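You operate a simulated robot arm through the tools that you are given. There is no shell and no other tool. Be economical: measure what you need, move in short steps, check, and stop when the job is done.

Carry out the task below with a simulated robot arm. There is one attempt and no reset: what you move stays moved.

TASK
Boil the eggs soft, then rest the teal egg in well 1 of the egg rack.
Fine: switch off at the green lamp; lay the cover on the island.

It is judged by the outcome, as a careful person would: the job done as asked, and still so three seconds after it is handed in. It fails if anything else is knocked over, pushed out of place, dropped, spilled or broken.

THE ROBOT
A 6-joint arm with a two-finger parallel gripper, fixed in place. Base frame: the origin is at the foot of the arm, x ahead of it, y to its left, z up; the work surface is at about z = 0. Lengths are in m, angles in degrees, forces in N, time in s.
With the tool pointing down near the work surface it reaches from about 0.14 to 0.58 m from the base axis. Its first joint turns from -66.0 to 66.0 degrees. Payload 2.1 kg.
Tool frame: the origin (TCP) lies between the finger pads and is the grasp point; the fingertips stand 0.03 m ahead of it; z points along the fingers, y is the line along which they close. The gripper opens to 0.094 m. The fingers are 0.028 m wide and 0.01 m thick; the gripper's body (0.05 by 0.096 m) begins 0.055 m behind the TCP.
Orientation is that of the tool frame in the base frame, as [roll, pitch, yaw] about the fixed x, y, z axes, in that order (R = Rz(yaw) Ry(pitch) Rx(roll)). With the fingers straight down and closing along the base's y, the tool's x points along the base's -x, its y along +y and its z along -z.

THE INTERFACE
- The arm moves only by the tool play_rows. Its argument "increments" is a list of rows, each a list of 7 numbers: the turn, a rotation vector about the tool's x, y, z in degrees, then the shift along the tool's x, y, z in m, then the gripper command, from -1 (shut) to 1 (fully open), values between in proportion. In form: [[ax, ay, az, tx, ty, tz, hand], ...]. A call has 1 to 12 rows; each row shifts and turns the commanded pose from where the row before left it, along the tool's axes as they then stand. A row lasts 0.2 s, in which the tool goes at most 0.05 m and 8.6 degrees; a call with a longer step from one row to the next is refused whole, and so is a gripper value outside its range. A pose out of reach is approached as far as the arm can. The call stops where the force on the tool passes 70 N (or 10 N more than at its start, if that is more) or the arm is blocked; 0.2 s more then pass. The fingers move at their own pace (about 0.072 m/s each) and stop on an object; they squeeze with about 45 N. The grip force told is the motor's: it shows also when the fingers shut on nothing. Time passes only in rows, and 0.2 s behind the last, so rows that do not move let the fingers close. It gives the time, the measured TCP pose, the force on the tool (base axes), the opening and the grip force at its end, in the units of the frame above (readings bear some noise).
- Cameras (640 x 400 px; columns grow to the right, rows downward): "scene" is fixed at [0.0636, -0.3729, 0.4887]; the picture's right is [0.72, -0.69, 0.00], its down [-0.37, -0.39, -0.85] and it looks along [0.58, 0.61, -0.53] (base axes); focal length 310 px, centre (320, 200). "wrist" rides on the gripper at [-0.037, 0, -0.058] in the tool frame; the picture's right is [0.00, -1.00, 0.00], its down [0.97, 0.00, -0.24] and it looks along [0.24, 0.00, 0.97] (tool axes); focal length 218 px, centre (320, 200).
- capture(camera): a new picture of that camera. No time passes.
- point_at(camera, pixels): there is no depth. For up to 12 entries [column, row, z] of the newest picture of that camera ("zoom" is the newest enlarged one), the place [x, y] in the base frame at which the ray of that pixel passes the height z, good to about 0.002 m. No time passes.
- close_up(camera, box): a new picture of the part [left, top, right, bottom] of that camera's present view, enlarged. No time passes.
- sign_off(): hands the job in; it is judged then, once.

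Work in short steps. Measure before you move; look again where a grasp or a placing could have gone wrong, and mend it. You have 80 turns and 34 pictures in all, the two below and enlarged ones among them. Open the gripper and draw the arm clear of the work before you hand the job in, unless the task says otherwise; then end with one line.

The tools are called after "Request:" as name(argument=value, ...) on one line, values as JSON. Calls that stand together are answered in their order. play_rows: Moves the arm, as the interface text tells. Its arguments: {"type":"object","properties":{"increments":{"type":"array"}},"required":["increments"]} The other tools are called the same way: capture (camera) takes a picture; point_at (camera, pixels) gives the place at which the rays of pixels pass given heights; close_up (camera, box) takes an enlarged picture of a part of a camera's view; sign_off () hands the job in.

At the start:

```text
time: 0.0
tool_pos: [0.2882, 0.0706, 0.3267]
tool_rot: [-179.9, 0.1, -179.9]
ft_force: [0.3, -1.0, -0.5]
finger_gap: 0.0941
gripper_force: 0.0
```

scene: 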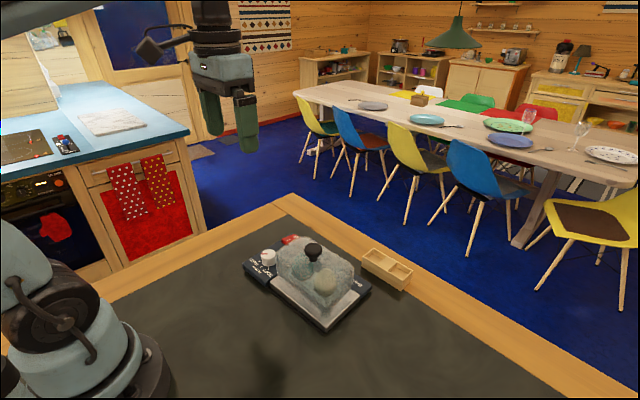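
wrist: 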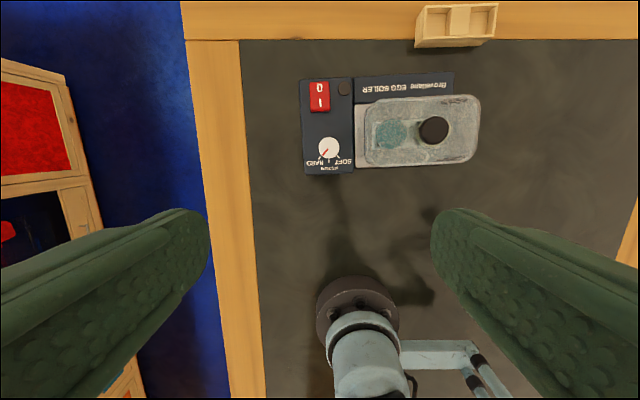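

The egg boiler, its dial, red switch and lamp are in view. I'll zoom on them with both cameras.

Request:
close_up(camera="wrist", box=[280, 60, 500, 197])

Request:
close_up(camera="scene", box=[230, 220, 430, 345])

```text
2.91 times, centred on (390, 128) of wrist
```

zoom: 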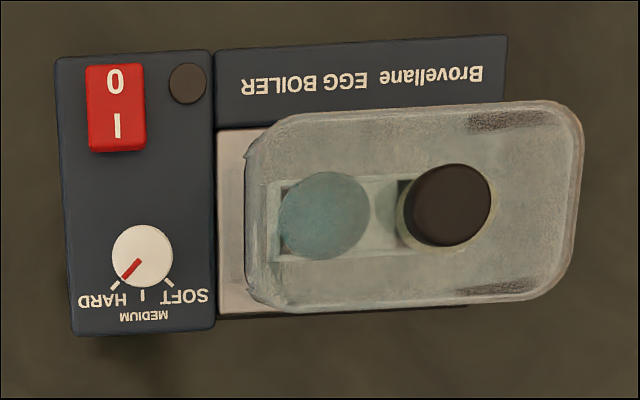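

```text
3.20 times, centred on (330, 282) of scene
```

zoom: 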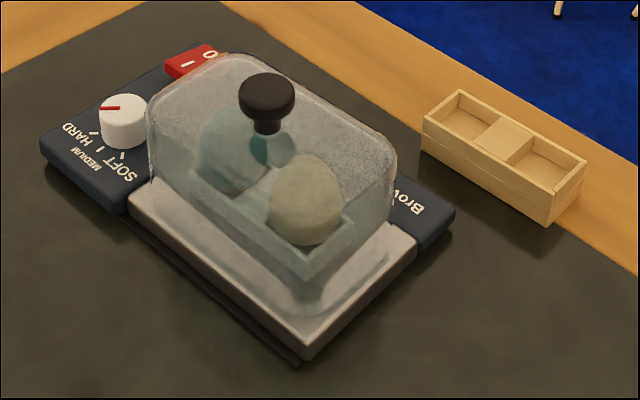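

The dial stands at HARD. I'll triangulate the dial, switch, knob, egg and rack from both views.

Request:
point_at(camera="wrist", pixels=[[329.2, 147, 0.03], [329.2, 147, 0.06], [320, 97, 0.02], [320, 97, 0.04], [435.4, 130, 0.08], [435.4, 130, 0.12], [391.7, 133.6, 0.05], [416, 48, 0.0], [495, 40, 0.0], [418, 7, 0.03], [497, 4, 0.03], [344.3, 88, 0.03]])

Request:
point_at(camera="zoom", pixels=[[123, 105, 0.03], [123, 105, 0.06], [192, 62, 0.02], [192, 62, 0.04], [267, 88, 0.08], [267, 88, 0.12], [232, 150, 0.05], [424, 120, 0.03], [550, 195, 0.03], [460, 92, 0.03], [586, 160, 0.03], [547, 223, 0.0]])

```text
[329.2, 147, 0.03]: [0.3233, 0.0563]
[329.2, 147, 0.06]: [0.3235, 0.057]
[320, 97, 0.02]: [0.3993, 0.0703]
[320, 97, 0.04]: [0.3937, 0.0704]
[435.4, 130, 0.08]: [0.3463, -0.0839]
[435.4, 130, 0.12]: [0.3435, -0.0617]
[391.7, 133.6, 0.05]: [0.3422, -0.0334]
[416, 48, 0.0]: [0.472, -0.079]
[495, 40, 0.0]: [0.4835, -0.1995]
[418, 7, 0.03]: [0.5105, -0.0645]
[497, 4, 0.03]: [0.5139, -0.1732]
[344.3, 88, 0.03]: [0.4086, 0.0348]
```

```text
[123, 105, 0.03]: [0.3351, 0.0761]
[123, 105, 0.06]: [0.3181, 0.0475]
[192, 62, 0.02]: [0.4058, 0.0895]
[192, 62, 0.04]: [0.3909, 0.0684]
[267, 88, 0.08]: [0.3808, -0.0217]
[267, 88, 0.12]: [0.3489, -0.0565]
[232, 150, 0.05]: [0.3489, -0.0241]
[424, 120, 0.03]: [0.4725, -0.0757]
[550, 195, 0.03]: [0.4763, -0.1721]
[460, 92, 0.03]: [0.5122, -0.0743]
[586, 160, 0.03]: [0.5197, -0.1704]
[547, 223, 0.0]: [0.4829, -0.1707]
```

Dial top is about (0.3235, 0.0567, 0.050), switch (0.394, 0.070, 0.038), knob top (0.343, -0.058, 0.125), rack about (0.494, -0.123). I move above the dial and look closer.

Request:
play_rows(increments=[[0, 0, 0, -0.009, -0.0035, 0.04, 1], [0, 0, 0, -0.009, -0.0035, 0.04, 0.3], [0, 0, 0, -0.009, -0.0035, 0.04, 0.2], [0, 0, 0, -0.008, -0.0034, 0.02, 0.2], [0, 0, 0, 0, 0, 0, 0.2]])

Request:
capture(camera="wrist")

```text
time: 1.2
tool_pos: [0.3231, 0.0546, 0.1885]
tool_rot: [180.0, 0.1, 180.0]
ft_force: [0.1, 0.4, 1.1]
finger_gap: 0.0566
gripper_force: 0.0
```

```text
29 pictures are left
```

wrist: 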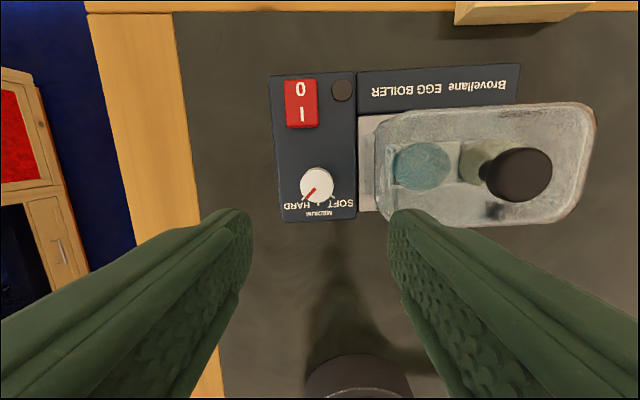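

Request:
point_at(camera="wrist", pixels=[[317, 184, 0.05], [301, 186, 0.045], [334, 184, 0.045], [300, 116, 0.035], [300, 88, 0.035], [520, 175, 0.125], [356, 215, 0.03], [356, 76, 0.03], [372, 215, 0.035], [342, 90, 0.03]])

Request:
close_up(camera="wrist", box=[260, 140, 388, 220])

```text
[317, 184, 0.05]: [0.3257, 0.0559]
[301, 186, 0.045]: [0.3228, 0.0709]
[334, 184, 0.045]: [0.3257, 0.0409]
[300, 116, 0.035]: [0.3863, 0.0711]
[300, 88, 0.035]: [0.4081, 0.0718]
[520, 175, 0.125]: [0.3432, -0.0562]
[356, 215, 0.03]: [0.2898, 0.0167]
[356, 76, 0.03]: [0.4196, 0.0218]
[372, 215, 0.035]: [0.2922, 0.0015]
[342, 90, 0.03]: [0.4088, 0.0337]
```

```text
5.00 times, centred on (324, 180) of wrist
```

zoom: 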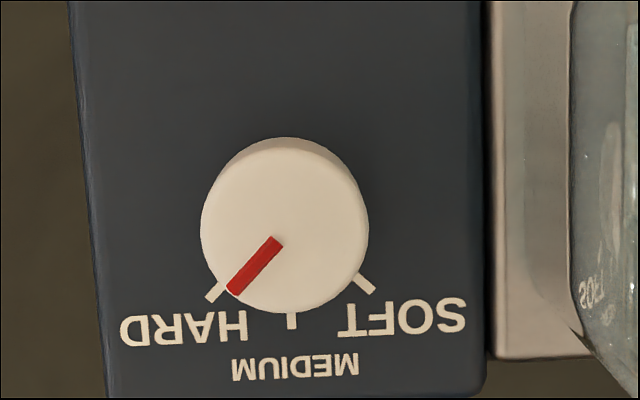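

Dial centre is (0.3255, 0.056), diameter about 0.03; pointer must turn about 90° counter-clockwise from above. I turn the hand 45°, then descend around it.

Request:
play_rows(increments=[[0, 0, -7.5, -0.0024, 0, 0, 0.2], [0, 0, -7.5, 0, 0, 0, 0.2], [0, 0, -7.5, 0, 0, 0.03, 0.2], [0, 0, -7.5, 0, 0, 0.03, 0.2], [0, 0, -7.5, 0, 0, 0.02, 0.2], [0, 0, -7.5, 0, 0, 0.02, 0.2], [0, 0, 0, 0, 0, 0.01, 0.2], [0, 0, 0, 0, 0, 0.01, 0.2], [0, 0, 0, 0, 0, 0, 0.2]])

Request:
close_up(camera="scene", box=[230, 220, 350, 295])

```text
time: 3.2
tool_pos: [0.3264, 0.0555, 0.0665]
tool_rot: [-179.9, 0.0, -135.0]
ft_force: [0.6, -0.2, 0.5]
finger_gap: 0.0563
gripper_force: 0.1
```

```text
5.33 times, centred on (290, 258) of scene
```

zoom: 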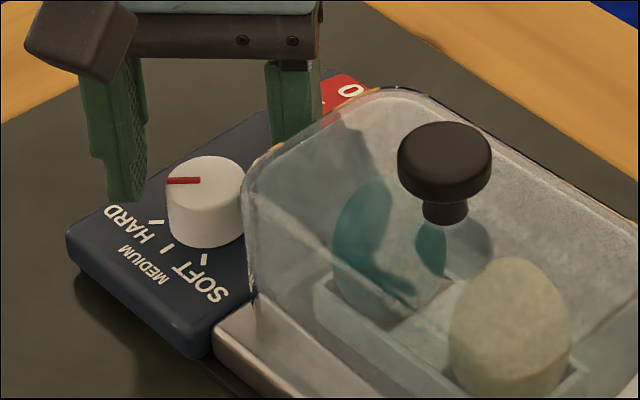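

The fingers straddle the dial. I close on it, then turn.

Request:
play_rows(increments=[[0, 0, 0, 0, 0, 0, -0.5], [0, 0, 0, 0, 0, 0, -0.5], [0, 0, 0, 0, 0, 0, -0.5]])

Request:
play_rows(increments=[[0, 0, -7.5, 0, 0, 0, -0.5], [0, 0, -7.5, 0, 0, 0, -0.5], [0, 0, -7.5, 0, 0, 0, -0.5], [0, 0, -7.5, 0, 0, 0, -0.5], [0, 0, -7.5, 0, 0, 0, -0.5], [0, 0, -7.5, 0, 0, 0, -0.5], [0, 0, -7.5, 0, 0, 0, -0.5], [0, 0, -7.5, 0, 0, 0, -0.5], [0, 0, -7.5, 0, 0, 0, -0.5], [0, 0, -7.5, 0, 0, 0, -0.5], [0, 0, -7.5, 0, 0, 0, -0.5], [0, 0, -6.5, 0, 0, 0, -0.5]])

Request:
play_rows(increments=[[0, 0, 0, 0, 0, 0, 0.2], [0, 0, 0, 0, 0, 0, 0.2], [0, 0, 0, 0, 0, -0.04, 0.2], [0, 0, 0, 0, 0, -0.04, 0.2], [0, 0, 0, 0, 0, 0, 0.2]])

Request:
capture(camera="wrist")

```text
time: 4.0
tool_pos: [0.327, 0.0566, 0.0673]
tool_rot: [179.9, 0.1, -135.0]
ft_force: [-3.6, 7.7, 0.5]
finger_gap: 0.0305
gripper_force: 45.0
```

```text
time: 6.6
tool_pos: [0.3256, 0.0584, 0.0684]
tool_rot: [-179.9, -0.2, -45.9]
ft_force: [-1.7, -0.9, 12.0]
finger_gap: 0.0305
gripper_force: 45.2
```

```text
time: 7.8
tool_pos: [0.3273, 0.0567, 0.1513]
tool_rot: [180.0, -0.1, -46.0]
ft_force: [-0.2, 0.7, 0.9]
finger_gap: 0.0565
gripper_force: 0.1
```

```text
26 pictures are left
```

wrist: 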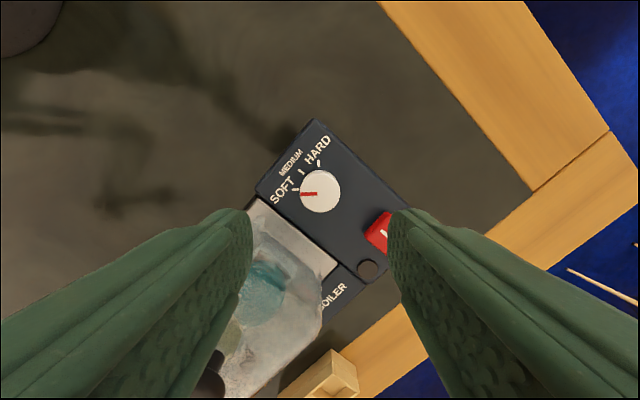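

Request:
close_up(camera="wrist", box=[256, 140, 384, 220])

Request:
close_up(camera="scene", box=[240, 230, 320, 280])

```text
5.00 times, centred on (320, 180) of wrist
```

zoom: 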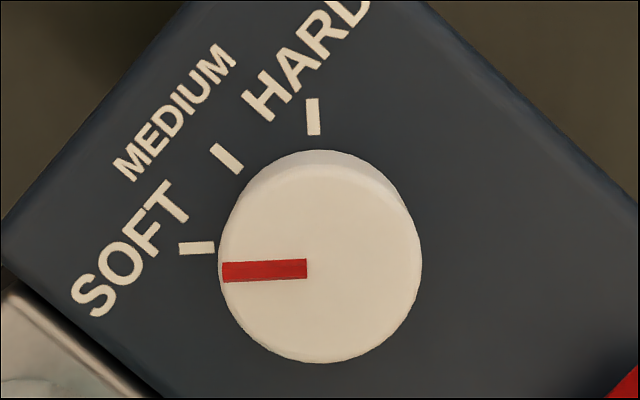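

```text
8.00 times, centred on (280, 255) of scene
```

zoom: 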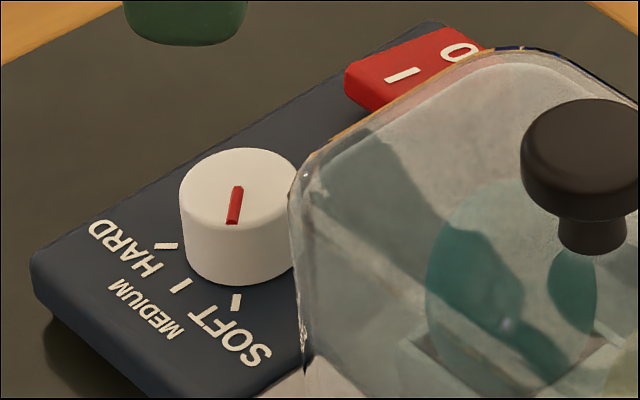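

The pointer is parallel to the SOFT tick. Next I turn the hand to close along x, shut it, and go above the "I" end of the switch at (0.384, 0.071).

Request:
play_rows(increments=[[0, 0, 7.4, 0, 0, 0, -1], [0, 0, 7.4, 0, 0, 0, -1], [0, 0, 7.4, 0, 0, 0, -1], [0, 0, 7.4, 0, 0, 0, -1], [0, 0, 7.4, 0, 0, 0, -1], [0, 0, 7, 0, 0, 0, -1], [0, 0, 0, -0.0072, -0.028, 0, -1], [0, 0, 0, -0.0072, -0.028, 0, -1], [0, 0, 0, 0, 0, 0.035, -1], [0, 0, 0, 0, 0, 0.03, -1], [0, 0, 0, 0, 0, 0, -1]])

Request:
close_up(camera="scene", box=[240, 220, 336, 280])

```text
time: 10.2
tool_pos: [0.3839, 0.069, 0.0822]
tool_rot: [-179.9, 0.0, -90.0]
ft_force: [-0.1, 0.7, 0.6]
finger_gap: 0.0001
gripper_force: 33.5
```

```text
6.67 times, centred on (288, 250) of scene
```

zoom: 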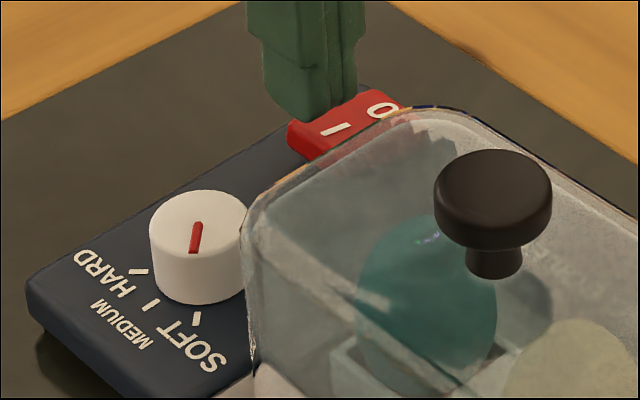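

Now I press gently in small steps.

Request:
play_rows(increments=[[0, 0, 0, 0, 0, 0.006, -1], [0, 0, 0, 0, 0, 0.003, -1], [0, 0, 0, 0, 0, 0.003, -1], [0, 0, 0, 0, 0, 0.002, -1]])

Request:
close_up(camera="scene", box=[240, 220, 336, 280])

```text
time: 11.2
tool_pos: [0.3824, 0.0698, 0.0678]
tool_rot: [-180.0, -0.1, -90.0]
ft_force: [-1.8, 0.6, 3.0]
finger_gap: 0.0
gripper_force: 32.7
```

```text
6.67 times, centred on (288, 250) of scene
```

zoom: 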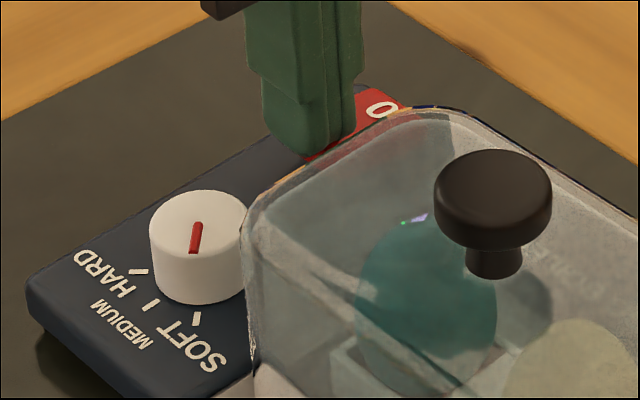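

Contact has begun (3 N); pressing on.

Request:
play_rows(increments=[[0, 0, 0, 0, 0, 0.002, -1], [0, 0, 0, 0, 0, 0.002, -1]])

Request:
capture(camera="wrist")

```text
time: 11.8
tool_pos: [0.3822, 0.07, 0.0646]
tool_rot: [-179.9, 0.1, -90.0]
ft_force: [0.1, 0.1, 0.5]
finger_gap: 0.0001
gripper_force: 32.6
```

```text
21 pictures are left
```

wrist: 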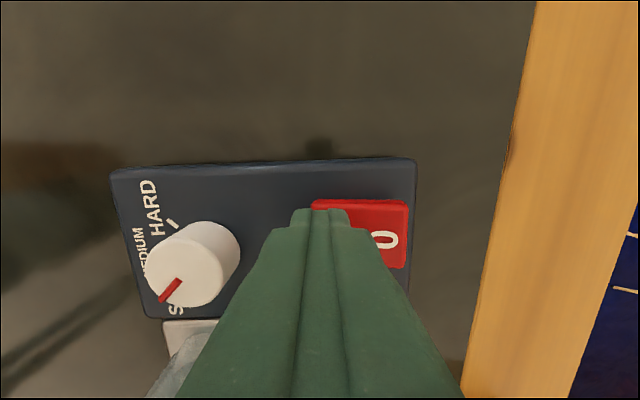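

The rocker flipped (force fell to 0.5 N). I rise and hover to the side so the lamp (0.409, 0.034) is in the wrist view.

Request:
play_rows(increments=[[0, 0, 0, 0, 0, -0.03, -1], [0, 0, 0, 0, 0.03, -0.02, -1], [0, 0, 0, 0, 0, 0, -1]])

Request:
capture(camera="wrist")

```text
time: 12.6
tool_pos: [0.3517, 0.0707, 0.1147]
tool_rot: [-179.9, 0.1, -89.9]
ft_force: [0.8, -0.3, 0.4]
finger_gap: 0.0001
gripper_force: 33.1
```

```text
20 pictures are left
```

wrist: 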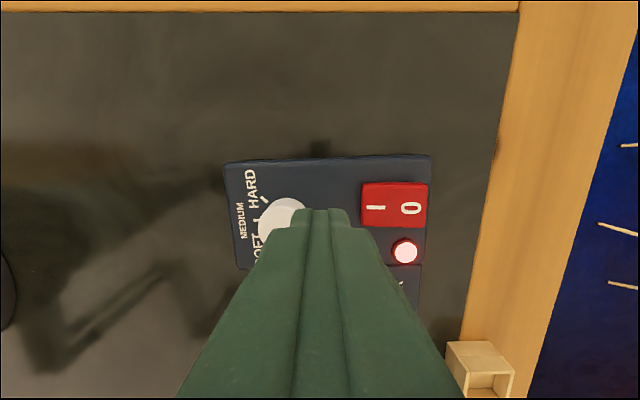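

The lamp at (405, 252) glows red: boiling. I wait and look again.

Request:
play_rows(increments=[[0, 0, 0, 0, 0, 0, -1], [0, 0, 0, 0, 0, 0, -1], [0, 0, 0, 0, 0, 0, -1], [0, 0, 0, 0, 0, 0, -1], [0, 0, 0, 0, 0, 0, -1], [0, 0, 0, 0, 0, 0, -1], [0, 0, 0, 0, 0, 0, -1], [0, 0, 0, 0, 0, 0, -1], [0, 0, 0, 0, 0, 0, -1], [0, 0, 0, 0, 0, 0, -1], [0, 0, 0, 0, 0, 0, -1], [0, 0, 0, 0, 0, 0, -1]])

Request:
play_rows(increments=[[0, 0, 0, 0, 0, 0, -1], [0, 0, 0, 0, 0, 0, -1], [0, 0, 0, 0, 0, 0, -1], [0, 0, 0, 0, 0, 0, -1], [0, 0, 0, 0, 0, 0, -1], [0, 0, 0, 0, 0, 0, -1], [0, 0, 0, 0, 0, 0, -1], [0, 0, 0, 0, 0, 0, -1], [0, 0, 0, 0, 0, 0, -1], [0, 0, 0, 0, 0, 0, -1], [0, 0, 0, 0, 0, 0, -1], [0, 0, 0, 0, 0, 0, -1]])

Request:
close_up(camera="wrist", box=[340, 160, 540, 400])

```text
time: 15.2
tool_pos: [0.35, 0.0711, 0.1135]
tool_rot: [-179.9, 0.0, -90.0]
ft_force: [-0.5, -0.6, -0.1]
finger_gap: 0.0
gripper_force: 32.8
```

```text
time: 17.8
tool_pos: [0.3515, 0.0712, 0.113]
tool_rot: [-179.9, 0.0, -90.0]
ft_force: [0.0, 0.4, -0.8]
finger_gap: 0.0
gripper_force: 32.4
```

```text
1.67 times, centred on (440, 280) of wrist
```

zoom: 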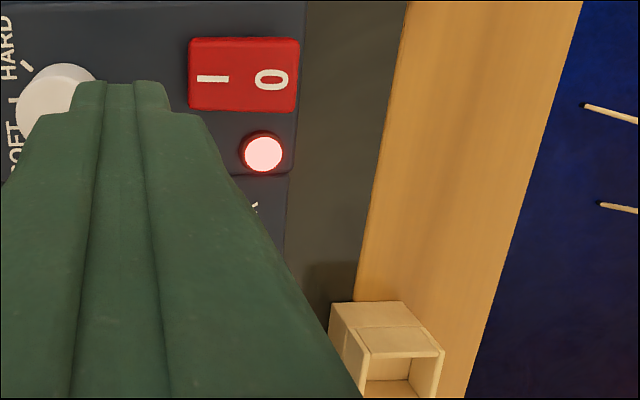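

Still red. While waiting I move to a view with both lamp and rack, well above the cover knob.

Request:
play_rows(increments=[[0, 0, 0, 0, 0.01, -0.035, -1], [0, 0, 0, 0, 0.01, -0.035, -1], [0, 0, 0, 0.02, 0.01, -0.035, -1], [0, 0, 0, 0.025, 0.005, 0, -1], [0, 0, 0, 0.025, 0.005, 0, -1], [0, 0, 0, 0, 0, 0, -1], [0, 0, 0, 0, 0, 0, -1]])

Request:
capture(camera="wrist")

Request:
close_up(camera="wrist", box=[360, 200, 520, 300])

```text
time: 19.4
tool_pos: [0.3111, -0.0003, 0.2183]
tool_rot: [-180.0, 0.0, -90.1]
ft_force: [0.1, 0.2, 1.0]
finger_gap: 0.0
gripper_force: 33.0
```

```text
18 pictures are left
```

wrist: 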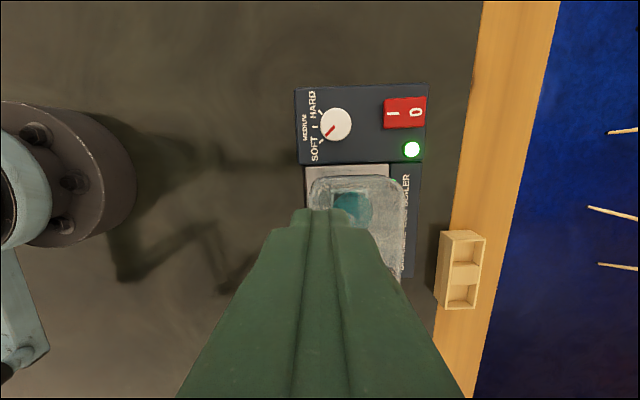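

```text
4.00 times, centred on (440, 250) of wrist
```

zoom: 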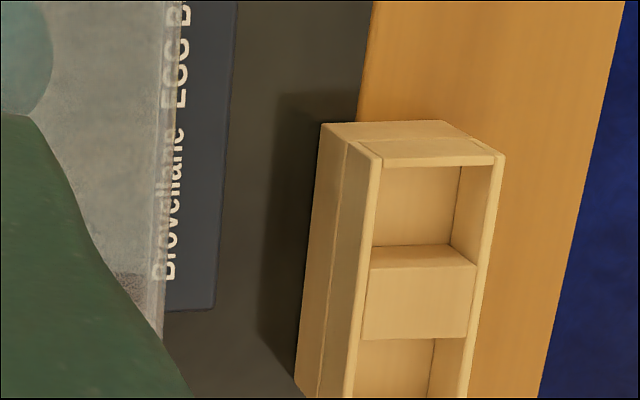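

The lamp is green. I go straight to the "0" end of the switch at (0.410, 0.071) and press it.

Request:
play_rows(increments=[[0, 0, 0, -0.024, -0.033, 0, -1], [0, 0, 0, -0.024, -0.033, 0.02, -1], [0, 0, 0, -0.023, -0.033, 0.02, -1], [0, 0, 0, 0, 0, 0.045, -1], [0, 0, 0, 0, 0, 0.04, -1], [0, 0, 0, 0, 0, 0.018, -1], [0, 0, 0, 0, 0, 0.004, -1], [0, 0, 0, 0, 0, 0.003, -1], [0, 0, 0, 0, 0, 0.003, -1], [0, 0, 0, 0, 0, 0.002, -1], [0, 0, 0, 0, 0, 0, -1]])

Request:
play_rows(increments=[[0, 0, 0, 0, 0, -0.025, -1], [0, 0, 0, 0, 0.03, -0.025, -1], [0, 0, 0, 0, 0.03, 0, -1], [0, 0, 0, 0, 0, 0, -1]])

Request:
capture(camera="wrist")

```text
time: 21.8
tool_pos: [0.4148, 0.0722, 0.0637]
tool_rot: [-179.8, 0.0, -90.0]
ft_force: [8.4, 4.4, 12.3]
finger_gap: 0.0001
gripper_force: 33.3
```

```text
time: 22.8
tool_pos: [0.352, 0.0738, 0.1111]
tool_rot: [-180.0, 0.0, -90.0]
ft_force: [-0.5, 0.6, -0.2]
finger_gap: 0.0001
gripper_force: 33.0
```

```text
16 pictures are left
```

wrist: 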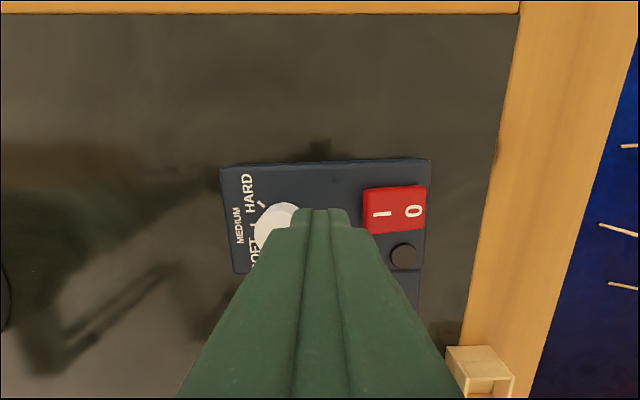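

The lamp is out and "0" is pressed. Next is the cover knob at (0.344, -0.058), head about z 0.105–0.125: I rise, open partly and go above it.

Request:
play_rows(increments=[[0, 0, 0, 0, 0, -0.045, -1], [0, 0, 0, 0, 0, -0.045, 0.3], [0, 0, 0, 0.044, 0.003, 0, 0.3], [0, 0, 0, 0.044, 0.003, 0, 0.3], [0, 0, 0, 0.044, 0.002, 0, 0.3], [0, 0, 0, 0, 0, 0.03, 0.3], [0, 0, 0, 0, 0, 0, 0.3]])

Request:
capture(camera="wrist")

Request:
capture(camera="scene")

```text
time: 24.4
tool_pos: [0.3446, -0.0618, 0.1747]
tool_rot: [-179.9, 0.1, -90.0]
ft_force: [-0.4, 0.6, -0.6]
finger_gap: 0.0612
gripper_force: 0.2
```

```text
15 pictures are left
```

wrist: 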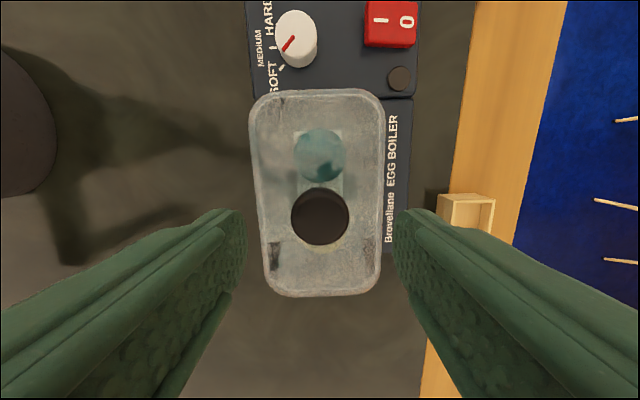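

```text
14 pictures are left
```

scene: 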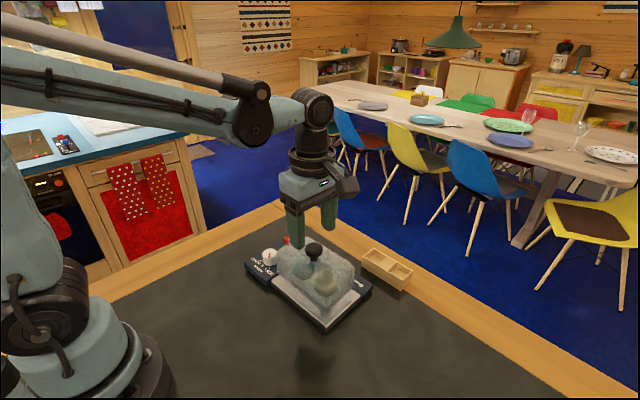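

Request:
point_at(camera="wrist", pixels=[[320, 217, 0.124], [291, 217, 0.124], [349, 217, 0.124], [320, 156, 0.06], [320, 156, 0.08], [250, 100, 0.04], [382, 95, 0.04], [268, 290, 0.04], [382, 285, 0.04]])

Request:
point_at(camera="scene", pixels=[[340, 360, 0], [420, 390, 0], [480, 360, 0], [270, 360, 0]])

```text
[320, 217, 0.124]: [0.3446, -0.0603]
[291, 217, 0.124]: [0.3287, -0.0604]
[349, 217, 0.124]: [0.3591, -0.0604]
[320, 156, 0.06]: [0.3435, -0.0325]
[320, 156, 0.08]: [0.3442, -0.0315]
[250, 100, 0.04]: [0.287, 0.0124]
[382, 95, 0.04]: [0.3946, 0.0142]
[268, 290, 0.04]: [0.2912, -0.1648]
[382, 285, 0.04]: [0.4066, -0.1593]
```

```text
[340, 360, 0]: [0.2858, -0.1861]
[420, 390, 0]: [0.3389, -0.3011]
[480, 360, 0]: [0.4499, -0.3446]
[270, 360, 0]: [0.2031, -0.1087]
```

The hand is centred over the knob (0.3446, -0.060). I lower to z 0.128 and close.

Request:
play_rows(increments=[[0, 0, 0, 0, 0, 0.025, 0.3], [0, 0, 0, 0, 0, 0.015, 0.3], [0, 0, 0, 0, 0, 0.007, 0.3], [0, 0, 0, 0, 0, 0, 0.3], [0, 0, 0, 0, 0, 0, -0.6], [0, 0, 0, 0, 0, 0, -0.6], [0, 0, 0, 0, 0, 0, -0.6], [0, 0, 0, 0, 0, 0, -0.6]])

Request:
play_rows(increments=[[0, 0, 0, 0, 0, -0.005, -0.6], [0, 0, 0, 0, 0, -0.01, -0.6], [0, 0, 0, 0, 0, -0.015, -0.6], [0, 0, 0, 0, 0, 0, -0.6]])

Request:
close_up(camera="scene", box=[230, 200, 430, 325])

```text
time: 26.2
tool_pos: [0.3448, -0.0606, 0.1279]
tool_rot: [-179.9, 0.0, -90.0]
ft_force: [0.0, -0.1, -0.3]
finger_gap: 0.03
gripper_force: 45.5
```

```text
time: 27.2
tool_pos: [0.3436, -0.0605, 0.1563]
tool_rot: [-179.9, 0.0, -90.0]
ft_force: [-0.2, -0.1, -0.5]
finger_gap: 0.0302
gripper_force: 45.2
```

```text
3.20 times, centred on (330, 262) of scene
```

zoom: 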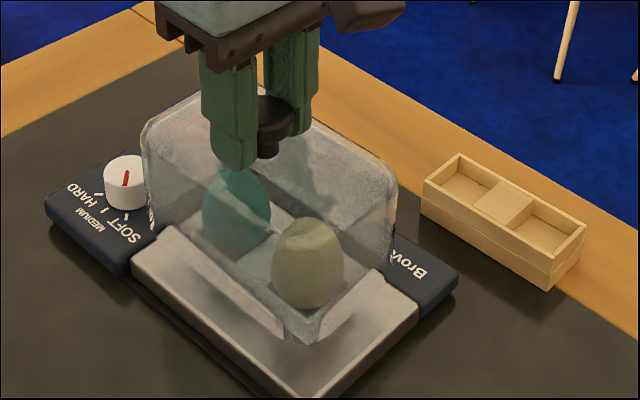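

The cover lifts with the hand. I raise it well clear of the eggs and carry it to the bare surface near (0.29, -0.26).

Request:
play_rows(increments=[[0, 0, 0, 0, 0, -0.03, -0.6], [0, 0, 0, 0, 0, -0.035, -0.6], [0, 0, 0, 0, 0, -0.025, -0.6], [0, 0, 0, 0.02, 0.006, 0, -0.6], [0, 0, 0, 0.035, 0.01, 0, -0.6], [0, 0, 0, 0.035, 0.01, 0, -0.6], [0, 0, 0, 0.035, 0.01, 0, -0.6], [0, 0, 0, 0.035, 0.01, 0, -0.6], [0, 0, 0, 0.03, 0.009, 0, -0.6], [0, 0, 0, 0.01, 0, 0, -0.6], [0, 0, 0, 0, 0, 0, -0.6]])

Request:
play_rows(increments=[[0, 0, 0, 0, 0, 0.035, -0.6], [0, 0, 0, 0, 0, 0.035, -0.6], [0, 0, 0, 0, 0, 0.03, -0.6], [0, 0, 0, 0, 0, 0.015, -0.6], [0, 0, 0, 0, 0, 0, -0.6]])

Request:
capture(camera="scene")

```text
time: 29.6
tool_pos: [0.2861, -0.2614, 0.246]
tool_rot: [-179.9, -0.1, -90.1]
ft_force: [-0.8, -0.4, -2.4]
finger_gap: 0.0297
gripper_force: 44.4
```

```text
time: 30.8
tool_pos: [0.2893, -0.2578, 0.1314]
tool_rot: [-179.9, 0.0, -90.0]
ft_force: [0.2, -0.3, -1.6]
finger_gap: 0.0299
gripper_force: 44.8
```

```text
12 pictures are left
```

scene: 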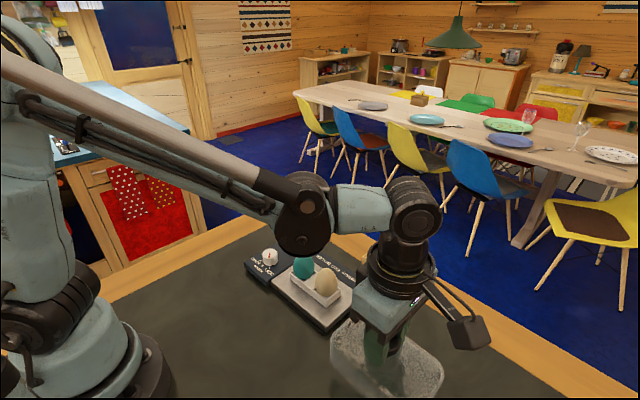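

Clear of everything. I lower toward the surface; contact expected near TCP z 0.10.

Request:
play_rows(increments=[[0, 0, 0, 0, 0, 0.012, -0.6], [0, 0, 0, 0, 0, 0.008, -0.6], [0, 0, 0, 0, 0, 0.004, -0.6], [0, 0, 0, 0, 0, 0, -0.6]])

Request:
play_rows(increments=[[0, 0, 0, 0, 0, 0.003, -0.6], [0, 0, 0, 0, 0, 0, -0.6]])

Request:
play_rows(increments=[[0, 0, 0, 0, 0, 0.002, -0.6], [0, 0, 0, 0, 0, 0, -0.6]])

```text
time: 31.8
tool_pos: [0.2899, -0.2618, 0.1075]
tool_rot: [-180.0, 0.1, -90.0]
ft_force: [-0.4, 0.2, -1.3]
finger_gap: 0.0299
gripper_force: 44.7
```

```text
time: 32.4
tool_pos: [0.2895, -0.2606, 0.1055]
tool_rot: [-180.0, 0.1, -89.9]
ft_force: [0.0, -1.1, -0.7]
finger_gap: 0.03
gripper_force: 45.4
```

```text
time: 33.0
tool_pos: [0.2897, -0.2607, 0.104]
tool_rot: [-179.9, -0.2, -90.0]
ft_force: [0.2, -2.7, 43.8]
finger_gap: 0.0303
gripper_force: 45.2
```

Contact (44 N). I relieve it by 1 mm, release, and rise.

Request:
play_rows(increments=[[0, 0, 0, 0, 0, -0.001, -0.6], [0, 0, 0, 0, 0, 0, 0.3], [0, 0, 0, 0, 0, 0, 0.3], [0, 0, 0, 0, 0, 0, 0.3], [0, 0, 0, 0, 0, -0.02, 0.3], [0, 0, 0, 0, 0, -0.04, 0.3], [0, 0, 0, 0, 0, -0.045, 0.3], [0, 0, 0, 0, 0, -0.03, 0.3]])

Request:
play_rows(increments=[[0, 0, 7.5, 0, 0, 0, 0.5], [0, 0, 7.5, 0, 0, 0, 0.5], [0, 0, 7.5, 0, 0, 0, 0.5], [0, 0, 7.5, 0, 0, 0, 0.5], [0, 0, 7.5, 0, 0, 0, 0.5], [0, 0, 7.5, 0, 0, 0, 0.5], [0, 0, 7.5, 0, 0, 0, 0.5], [0, 0, 7.5, 0, 0, 0, 0.5], [0, 0, 7.5, 0, 0, 0, 0.5], [0, 0, 7.5, 0, 0, 0, 0.5], [0, 0, 7.5, 0, 0, 0, 0.5], [0, 0, 7.5, 0, 0, 0, 0.5]])

```text
time: 34.8
tool_pos: [0.2868, -0.2602, 0.2407]
tool_rot: [-179.9, -0.1, -90.0]
ft_force: [0.6, 0.3, 0.0]
finger_gap: 0.0611
gripper_force: 0.1
```

```text
time: 37.4
tool_pos: [0.2875, -0.2591, 0.2385]
tool_rot: [-179.9, 0.0, 179.8]
ft_force: [0.2, -0.4, 0.5]
finger_gap: 0.0704
gripper_force: 0.0
```

Now I go where the wrist camera sees both eggs and rack.

Request:
play_rows(increments=[[0, 0, 0, -0.026, 0.032, 0, 0.5], [0, 0, 0, -0.026, 0.032, 0, 0.5], [0, 0, 0, -0.026, 0.032, 0, 0.5], [0, 0, 0, -0.026, 0.032, 0, 0.5], [0, 0, 0, -0.026, 0.032, 0, 0.5], [0, 0, 0, 0, 0, 0, 0.5]])

Request:
capture(camera="wrist")

Request:
capture(camera="scene")

```text
time: 38.8
tool_pos: [0.4183, -0.0973, 0.2371]
tool_rot: [-180.0, 0.2, 180.0]
ft_force: [0.0, -0.5, -1.1]
finger_gap: 0.0708
gripper_force: 0.1
```

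```text
11 pictures are left
```

wrist: 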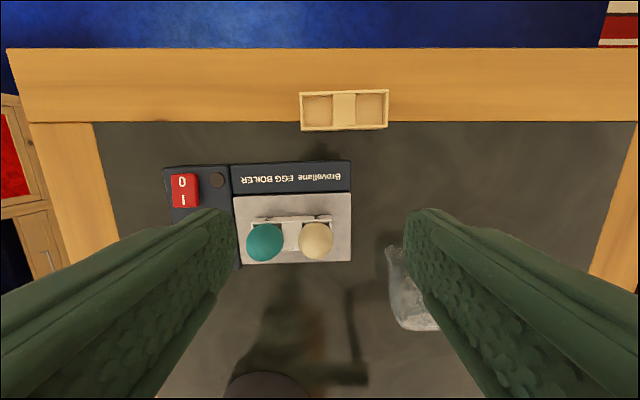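

```text
10 pictures are left
```

scene: 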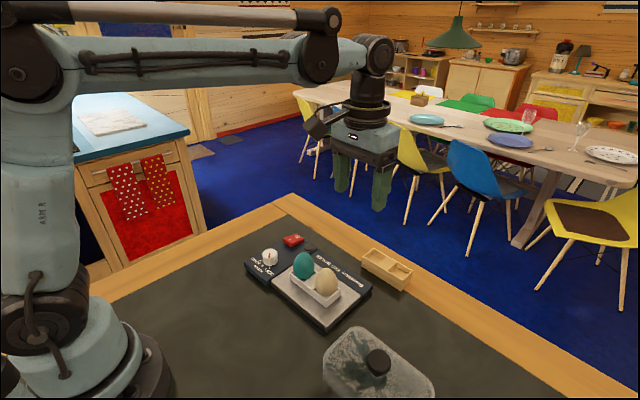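

Request:
close_up(camera="wrist", box=[288, 80, 400, 150])

Request:
close_up(camera="scene", box=[275, 235, 435, 335])

```text
5.71 times, centred on (344, 115) of wrist
```

zoom: 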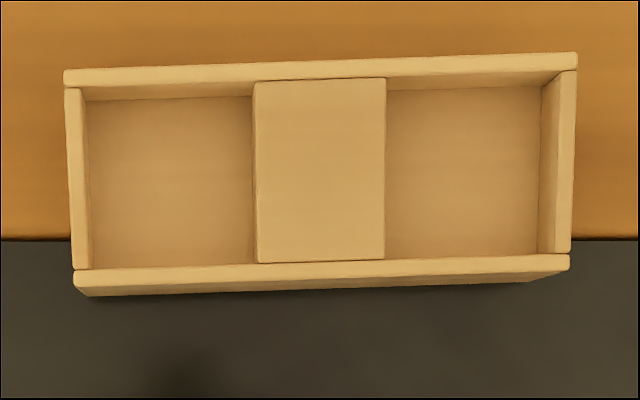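

```text
4.00 times, centred on (355, 285) of scene
```

zoom: 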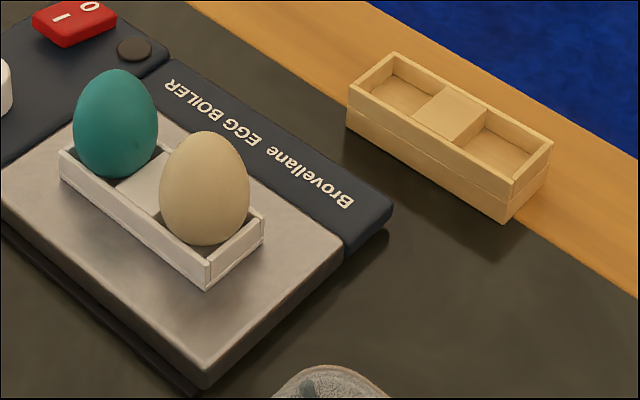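

The teal egg stands at left in the boiler tray; no numbers show on the rack's visible sides. I check the rack's far face from beyond it, hand high and open.

Request:
play_rows(increments=[[0, 0, 0, -0.03, -0.006, 0.01, 1], [0, 0, 0, -0.03, -0.006, 0.02, 1], [0, 0, 0, -0.03, -0.006, 0.02, 1], [0, 0, 0, -0.03, -0.007, 0.03, 1], [0, 0, 0, 0, 0, 0.025, 1], [0, 0, 0, 0, 0, 0, 1]])

Request:
capture(camera="wrist")

```text
time: 40.2
tool_pos: [0.5383, -0.1236, 0.1333]
tool_rot: [180.0, 0.2, 179.9]
ft_force: [0.2, -0.1, 0.3]
finger_gap: 0.0939
gripper_force: 0.1
```

```text
7 pictures are left
```

wrist: 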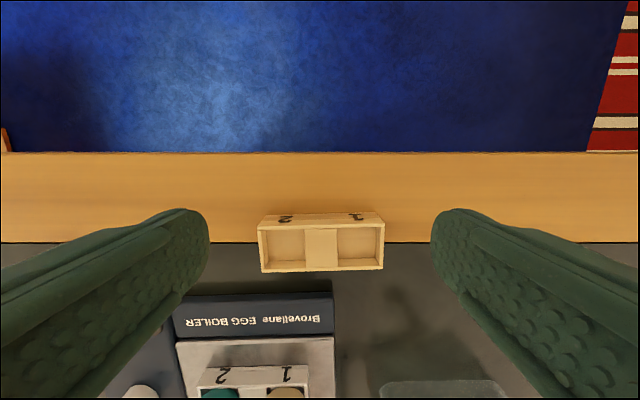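

Numbers are on the far faces. I zoom to read them.

Request:
close_up(camera="wrist", box=[248, 200, 398, 294])

Request:
point_at(camera="wrist", pixels=[[337, 226, 0.035], [383, 224, 0.035], [383, 268, 0.035], [338, 269, 0.035], [261, 272, 0.035], [258, 228, 0.035]])

```text
4.26 times, centred on (323, 247) of wrist
```

zoom: 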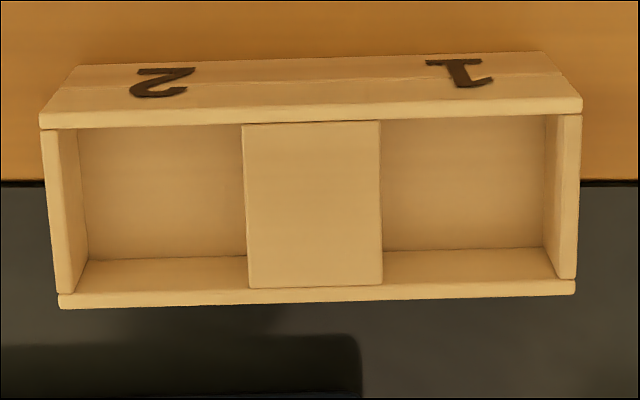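

```text
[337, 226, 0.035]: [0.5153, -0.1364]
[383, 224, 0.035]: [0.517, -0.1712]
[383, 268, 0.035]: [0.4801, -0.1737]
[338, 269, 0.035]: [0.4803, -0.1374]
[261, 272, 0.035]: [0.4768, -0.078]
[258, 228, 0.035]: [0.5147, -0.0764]
```

Well 1 is the right one (−y), centre about (0.496, -0.1535), rim z 0.03. I move back above the teal egg for exact measuring.

Request:
play_rows(increments=[[0, 0, 0, 0, 0, -0.04, 1], [0, 0, 0, 0, 0, -0.03, 1], [0, 0, 0, 0.045, 0.02, 0, 1], [0, 0, 0, 0.045, 0.02, 0, 1], [0, 0, 0, 0.045, 0.02, 0, 1], [0, 0, 0, 0.04, 0.02, 0, 1], [0, 0, 0, 0.03, 0.01, 0.02, 1], [0, 0, 0, 0, 0, 0, 1]])

Request:
capture(camera="wrist")

Request:
point_at(camera="scene", pixels=[[327, 300.75, 0.04], [327, 300.75, 0.05], [327, 300.75, 0.06], [326.3, 307, 0.03], [326.3, 307, 0.04], [341.3, 287.5, 0.05], [290, 272.5, 0.05], [303.8, 252.5, 0.085], [303.8, 252.5, 0.095], [303.8, 267, 0.06], [303.8, 267, 0.07]])

```text
time: 42.0
tool_pos: [0.3283, -0.032, 0.1824]
tool_rot: [179.9, 0.0, -179.9]
ft_force: [0.2, 0.2, 0.9]
finger_gap: 0.0942
gripper_force: 0.1
```

```text
5 pictures are left
```

wrist: 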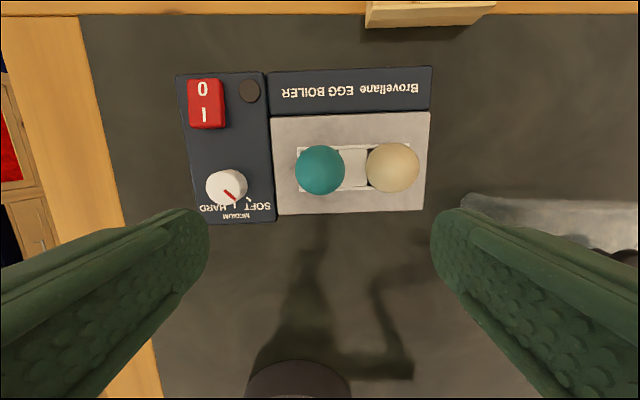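

```text
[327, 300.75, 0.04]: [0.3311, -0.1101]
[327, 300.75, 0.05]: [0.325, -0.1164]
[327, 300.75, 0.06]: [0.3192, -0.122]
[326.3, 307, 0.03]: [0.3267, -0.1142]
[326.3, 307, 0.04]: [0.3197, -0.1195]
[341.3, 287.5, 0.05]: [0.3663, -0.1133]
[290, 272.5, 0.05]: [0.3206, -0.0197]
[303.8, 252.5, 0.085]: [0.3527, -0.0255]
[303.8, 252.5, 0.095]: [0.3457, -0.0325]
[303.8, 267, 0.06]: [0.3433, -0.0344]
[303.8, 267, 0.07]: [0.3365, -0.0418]
```

Request:
close_up(camera="wrist", box=[270, 110, 440, 216])

Request:
point_at(camera="wrist", pixels=[[320, 170, 0.06], [295, 170, 0.06], [345, 170, 0.06], [320, 146, 0.06], [320, 195, 0.06], [320, 170, 0.08]])

```text
3.76 times, centred on (355, 163) of wrist
```

zoom: 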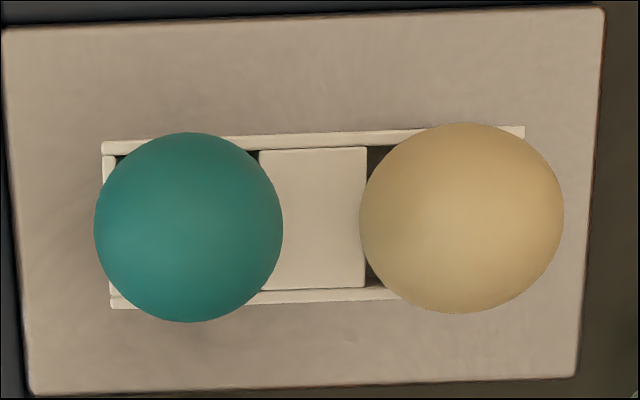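

```text
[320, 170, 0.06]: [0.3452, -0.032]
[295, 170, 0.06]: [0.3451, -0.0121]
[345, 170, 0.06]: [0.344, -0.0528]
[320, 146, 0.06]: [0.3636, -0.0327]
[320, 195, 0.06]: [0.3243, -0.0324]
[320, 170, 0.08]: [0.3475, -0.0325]
```

Teal egg: centre (0.3445, -0.0325), widest near z 0.058, diameter 0.039; tray rim about z 0.046. I grip closing along x (away from the other egg), tips just above the rim: TCP z 0.081.

Request:
play_rows(increments=[[0, 0, -7.5, -0.0165, 0, 0, 0.5], [0, 0, -7.5, 0, 0, 0, 0.5], [0, 0, -7.5, 0, 0, 0, 0.5], [0, 0, -7.5, 0, 0, 0, 0.5], [0, 0, -7.5, 0, 0, 0, 0.5], [0, 0, -7.5, 0, 0, 0, 0.5], [0, 0, -7.5, 0, 0, 0, 0.5], [0, 0, -7.5, 0, 0, 0, 0.5], [0, 0, -7.5, 0, 0, 0, 0.5], [0, 0, -7.5, 0, 0, 0, 0.5], [0, 0, -7.5, 0, 0, 0, 0.5], [0, 0, -7.5, 0, 0, 0, 0.5]])

Request:
play_rows(increments=[[0, 0, 0, 0, 0, 0.04, 0.5], [0, 0, 0, 0, 0, 0.035, 0.5], [0, 0, 0, 0, 0, 0.015, 0.5], [0, 0, 0, 0, 0, 0.011, 0.5], [0, 0, 0, 0, 0, 0, 0.5]])

Request:
close_up(camera="scene", box=[250, 220, 378, 300])

```text
time: 44.6
tool_pos: [0.3504, -0.0341, 0.1841]
tool_rot: [-179.9, 0.0, -90.0]
ft_force: [-0.3, 0.2, 0.2]
finger_gap: 0.0708
gripper_force: 0.1
```

```text
time: 45.8
tool_pos: [0.3523, -0.0347, 0.0822]
tool_rot: [-179.8, -0.1, -90.1]
ft_force: [-0.2, -0.4, 0.3]
finger_gap: 0.0705
gripper_force: 0.0
```

```text
5.00 times, centred on (314, 260) of scene
```

zoom: 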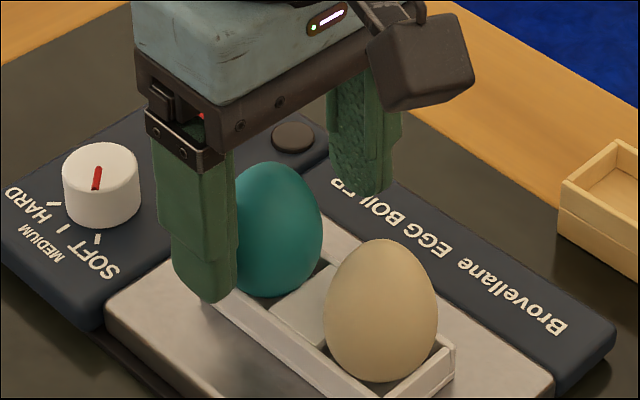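

The hand is about 6 mm too far in +x; I centre it and then close gently.

Request:
play_rows(increments=[[0, 0, 0, -0.0015, 0.0062, 0, 0.3], [0, 0, 0, 0, 0, 0.001, 0.1], [0, 0, 0, 0, 0, 0, 0]])

Request:
play_rows(increments=[[0, 0, 0, 0, 0, 0, -0.1], [0, 0, 0, 0, 0, 0, -0.17], [0, 0, 0, 0, 0, 0, -0.2], [0, 0, 0, 0, 0, 0, -0.2]])

```text
time: 46.6
tool_pos: [0.3443, -0.0329, 0.0813]
tool_rot: [-179.9, 0.0, -90.0]
ft_force: [0.2, 0.1, 0.8]
finger_gap: 0.0472
gripper_force: 0.1
```

```text
time: 47.6
tool_pos: [0.3452, -0.0334, 0.0801]
tool_rot: [-179.9, 0.0, -90.0]
ft_force: [3.3, 0.2, 1.2]
finger_gap: 0.0417
gripper_force: 12.1
```

The egg is held lightly (gap 0.0417, 12 N). I lift slowly and check.

Request:
play_rows(increments=[[0, 0, 0, 0, 0, 0, -0.23], [0, 0, 0, 0, 0, -0.005, -0.23], [0, 0, 0, 0, 0, -0.01, -0.23], [0, 0, 0, 0, 0, -0.015, -0.23], [0, 0, 0, 0, 0, -0.02, -0.23], [0, 0, 0, 0, 0, 0, -0.23]])

Request:
close_up(camera="scene", box=[250, 190, 410, 290])

```text
time: 49.0
tool_pos: [0.3459, -0.0321, 0.1316]
tool_rot: [-179.9, 0.0, -89.9]
ft_force: [-0.1, 0.4, 0.4]
finger_gap: 0.0419
gripper_force: 11.8
```

```text
4.00 times, centred on (330, 240) of scene
```

zoom: 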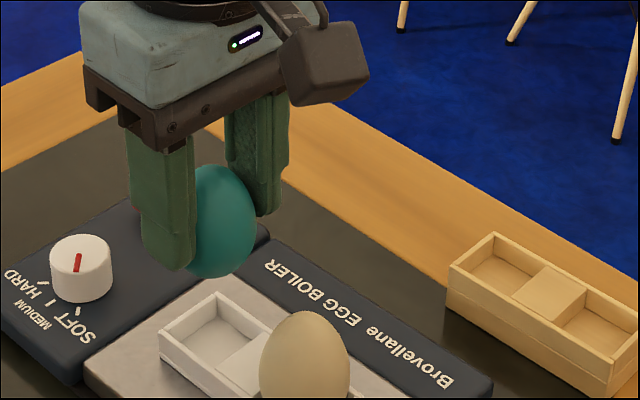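

The egg came up cleanly. I raise it and carry it above well 1 at (0.4965, -0.1527).

Request:
play_rows(increments=[[0, 0, 0, 0, 0, -0.015, -0.23], [0, 0, 0, 0, 0, -0.02, -0.23], [0, 0, 0, 0.01, -0.015, 0, -0.23], [0, 0, 0, 0.02, -0.025, 0, -0.23], [0, 0, 0, 0.025, -0.03, 0, -0.23], [0, 0, 0, 0.025, -0.03, 0, -0.23], [0, 0, 0, 0.02, -0.025, 0, -0.23], [0, 0, 0, 0.0197, -0.026, 0, -0.23], [0, 0, 0, 0, 0, 0, -0.23], [0, 0, 0, 0, 0, 0, -0.23]])

Request:
play_rows(increments=[[0, 0, 0, 0, 0, 0.03, -0.23], [0, 0, 0, 0, 0, 0.03, -0.23], [0, 0, 0, 0, 0, 0, -0.23], [0, 0, 0, 0, 0, 0, -0.23]])

```text
time: 51.2
tool_pos: [0.4959, -0.1527, 0.1678]
tool_rot: [-179.9, 0.1, -89.9]
ft_force: [-0.9, 0.0, -0.4]
finger_gap: 0.0419
gripper_force: 12.3
```

```text
time: 52.2
tool_pos: [0.4958, -0.1509, 0.107]
tool_rot: [-179.9, 0.0, -89.9]
ft_force: [0.0, 0.2, 0.5]
finger_gap: 0.0419
gripper_force: 12.2
```

Position is good. I lower further, slowly at the end.

Request:
play_rows(increments=[[0, 0, 0, 0, 0, 0.02, -0.23], [0, 0, 0, 0, 0, 0.012, -0.23], [0, 0, 0, 0, 0, 0, -0.23], [0, 0, 0, 0, 0, 0, -0.23]])

Request:
close_up(camera="scene", box=[330, 210, 458, 290])

```text
time: 53.2
tool_pos: [0.4951, -0.1519, 0.0758]
tool_rot: [-180.0, -0.1, -90.0]
ft_force: [0.0, -3.3, 8.3]
finger_gap: 0.042
gripper_force: 11.9
```

```text
5.00 times, centred on (394, 250) of scene
```

zoom: 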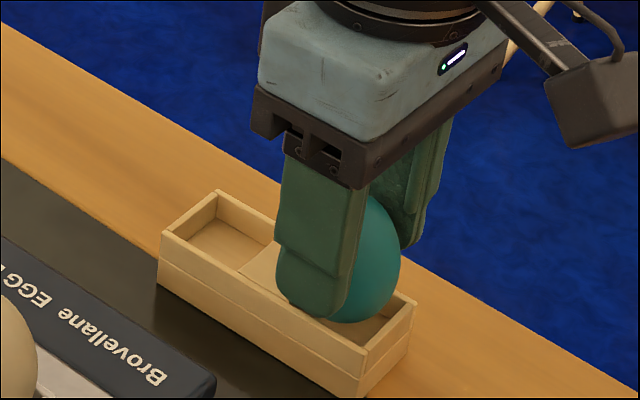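

Early contact (8 N up, −3.3 N in y): the egg touches the divider side. I raise a little, shift 3 mm toward −y, and lower again.

Request:
play_rows(increments=[[0, 0, 0, 0, 0, -0.003, -0.23], [0, 0, 0, 0.003, 0, 0, -0.23], [0, 0, 0, 0, 0, 0.003, -0.23], [0, 0, 0, 0, 0, 0, -0.23]])

Request:
play_rows(increments=[[0, 0, 0, 0, 0, 0.002, -0.23], [0, 0, 0, 0, 0, 0, -0.23]])

```text
time: 54.2
tool_pos: [0.4947, -0.1558, 0.0749]
tool_rot: [-179.9, 0.0, -90.0]
ft_force: [0.2, 0.2, -0.3]
finger_gap: 0.0418
gripper_force: 11.6
```

```text
time: 54.8
tool_pos: [0.4963, -0.1545, 0.0726]
tool_rot: [-179.9, 0.0, -90.1]
ft_force: [-0.1, 0.8, -0.2]
finger_gap: 0.042
gripper_force: 12.4
```

Free now; lowering in small steps.

Request:
play_rows(increments=[[0, 0, 0, 0, 0, 0.002, -0.23], [0, 0, 0, 0, 0, 0, -0.23]])

Request:
play_rows(increments=[[0, 0, 0, 0, 0, 0.002, -0.23], [0, 0, 0, 0, 0, 0, -0.23]])

```text
time: 55.4
tool_pos: [0.4947, -0.1551, 0.0696]
tool_rot: [-179.8, -0.1, -90.0]
ft_force: [2.4, -1.8, 5.9]
finger_gap: 0.042
gripper_force: 11.8
```

```text
time: 56.0
tool_pos: [0.4958, -0.156, 0.0684]
tool_rot: [-180.0, 0.0, -90.0]
ft_force: [6.0, -0.5, 8.8]
finger_gap: 0.0418
gripper_force: 11.8
```

Contact pushes the tool toward +x; I ease 1.5 mm that way and read again.

Request:
play_rows(increments=[[0, 0, 0, 0.0004, -0.0015, 0, -0.23], [0, 0, 0, 0, 0, 0, -0.23]])

Request:
play_rows(increments=[[0, 0, 0, 0, 0, 0.0015, -0.23], [0, 0, 0, 0, 0, 0, -0.23]])

```text
time: 56.6
tool_pos: [0.4957, -0.1551, 0.0693]
tool_rot: [-179.9, 0.0, -90.0]
ft_force: [-2.5, 3.4, 6.7]
finger_gap: 0.0414
gripper_force: 12.0
```

```text
time: 57.2
tool_pos: [0.4972, -0.156, 0.0681]
tool_rot: [-180.0, 0.0, -90.1]
ft_force: [-4.2, 1.1, 9.8]
finger_gap: 0.0416
gripper_force: 12.8
```

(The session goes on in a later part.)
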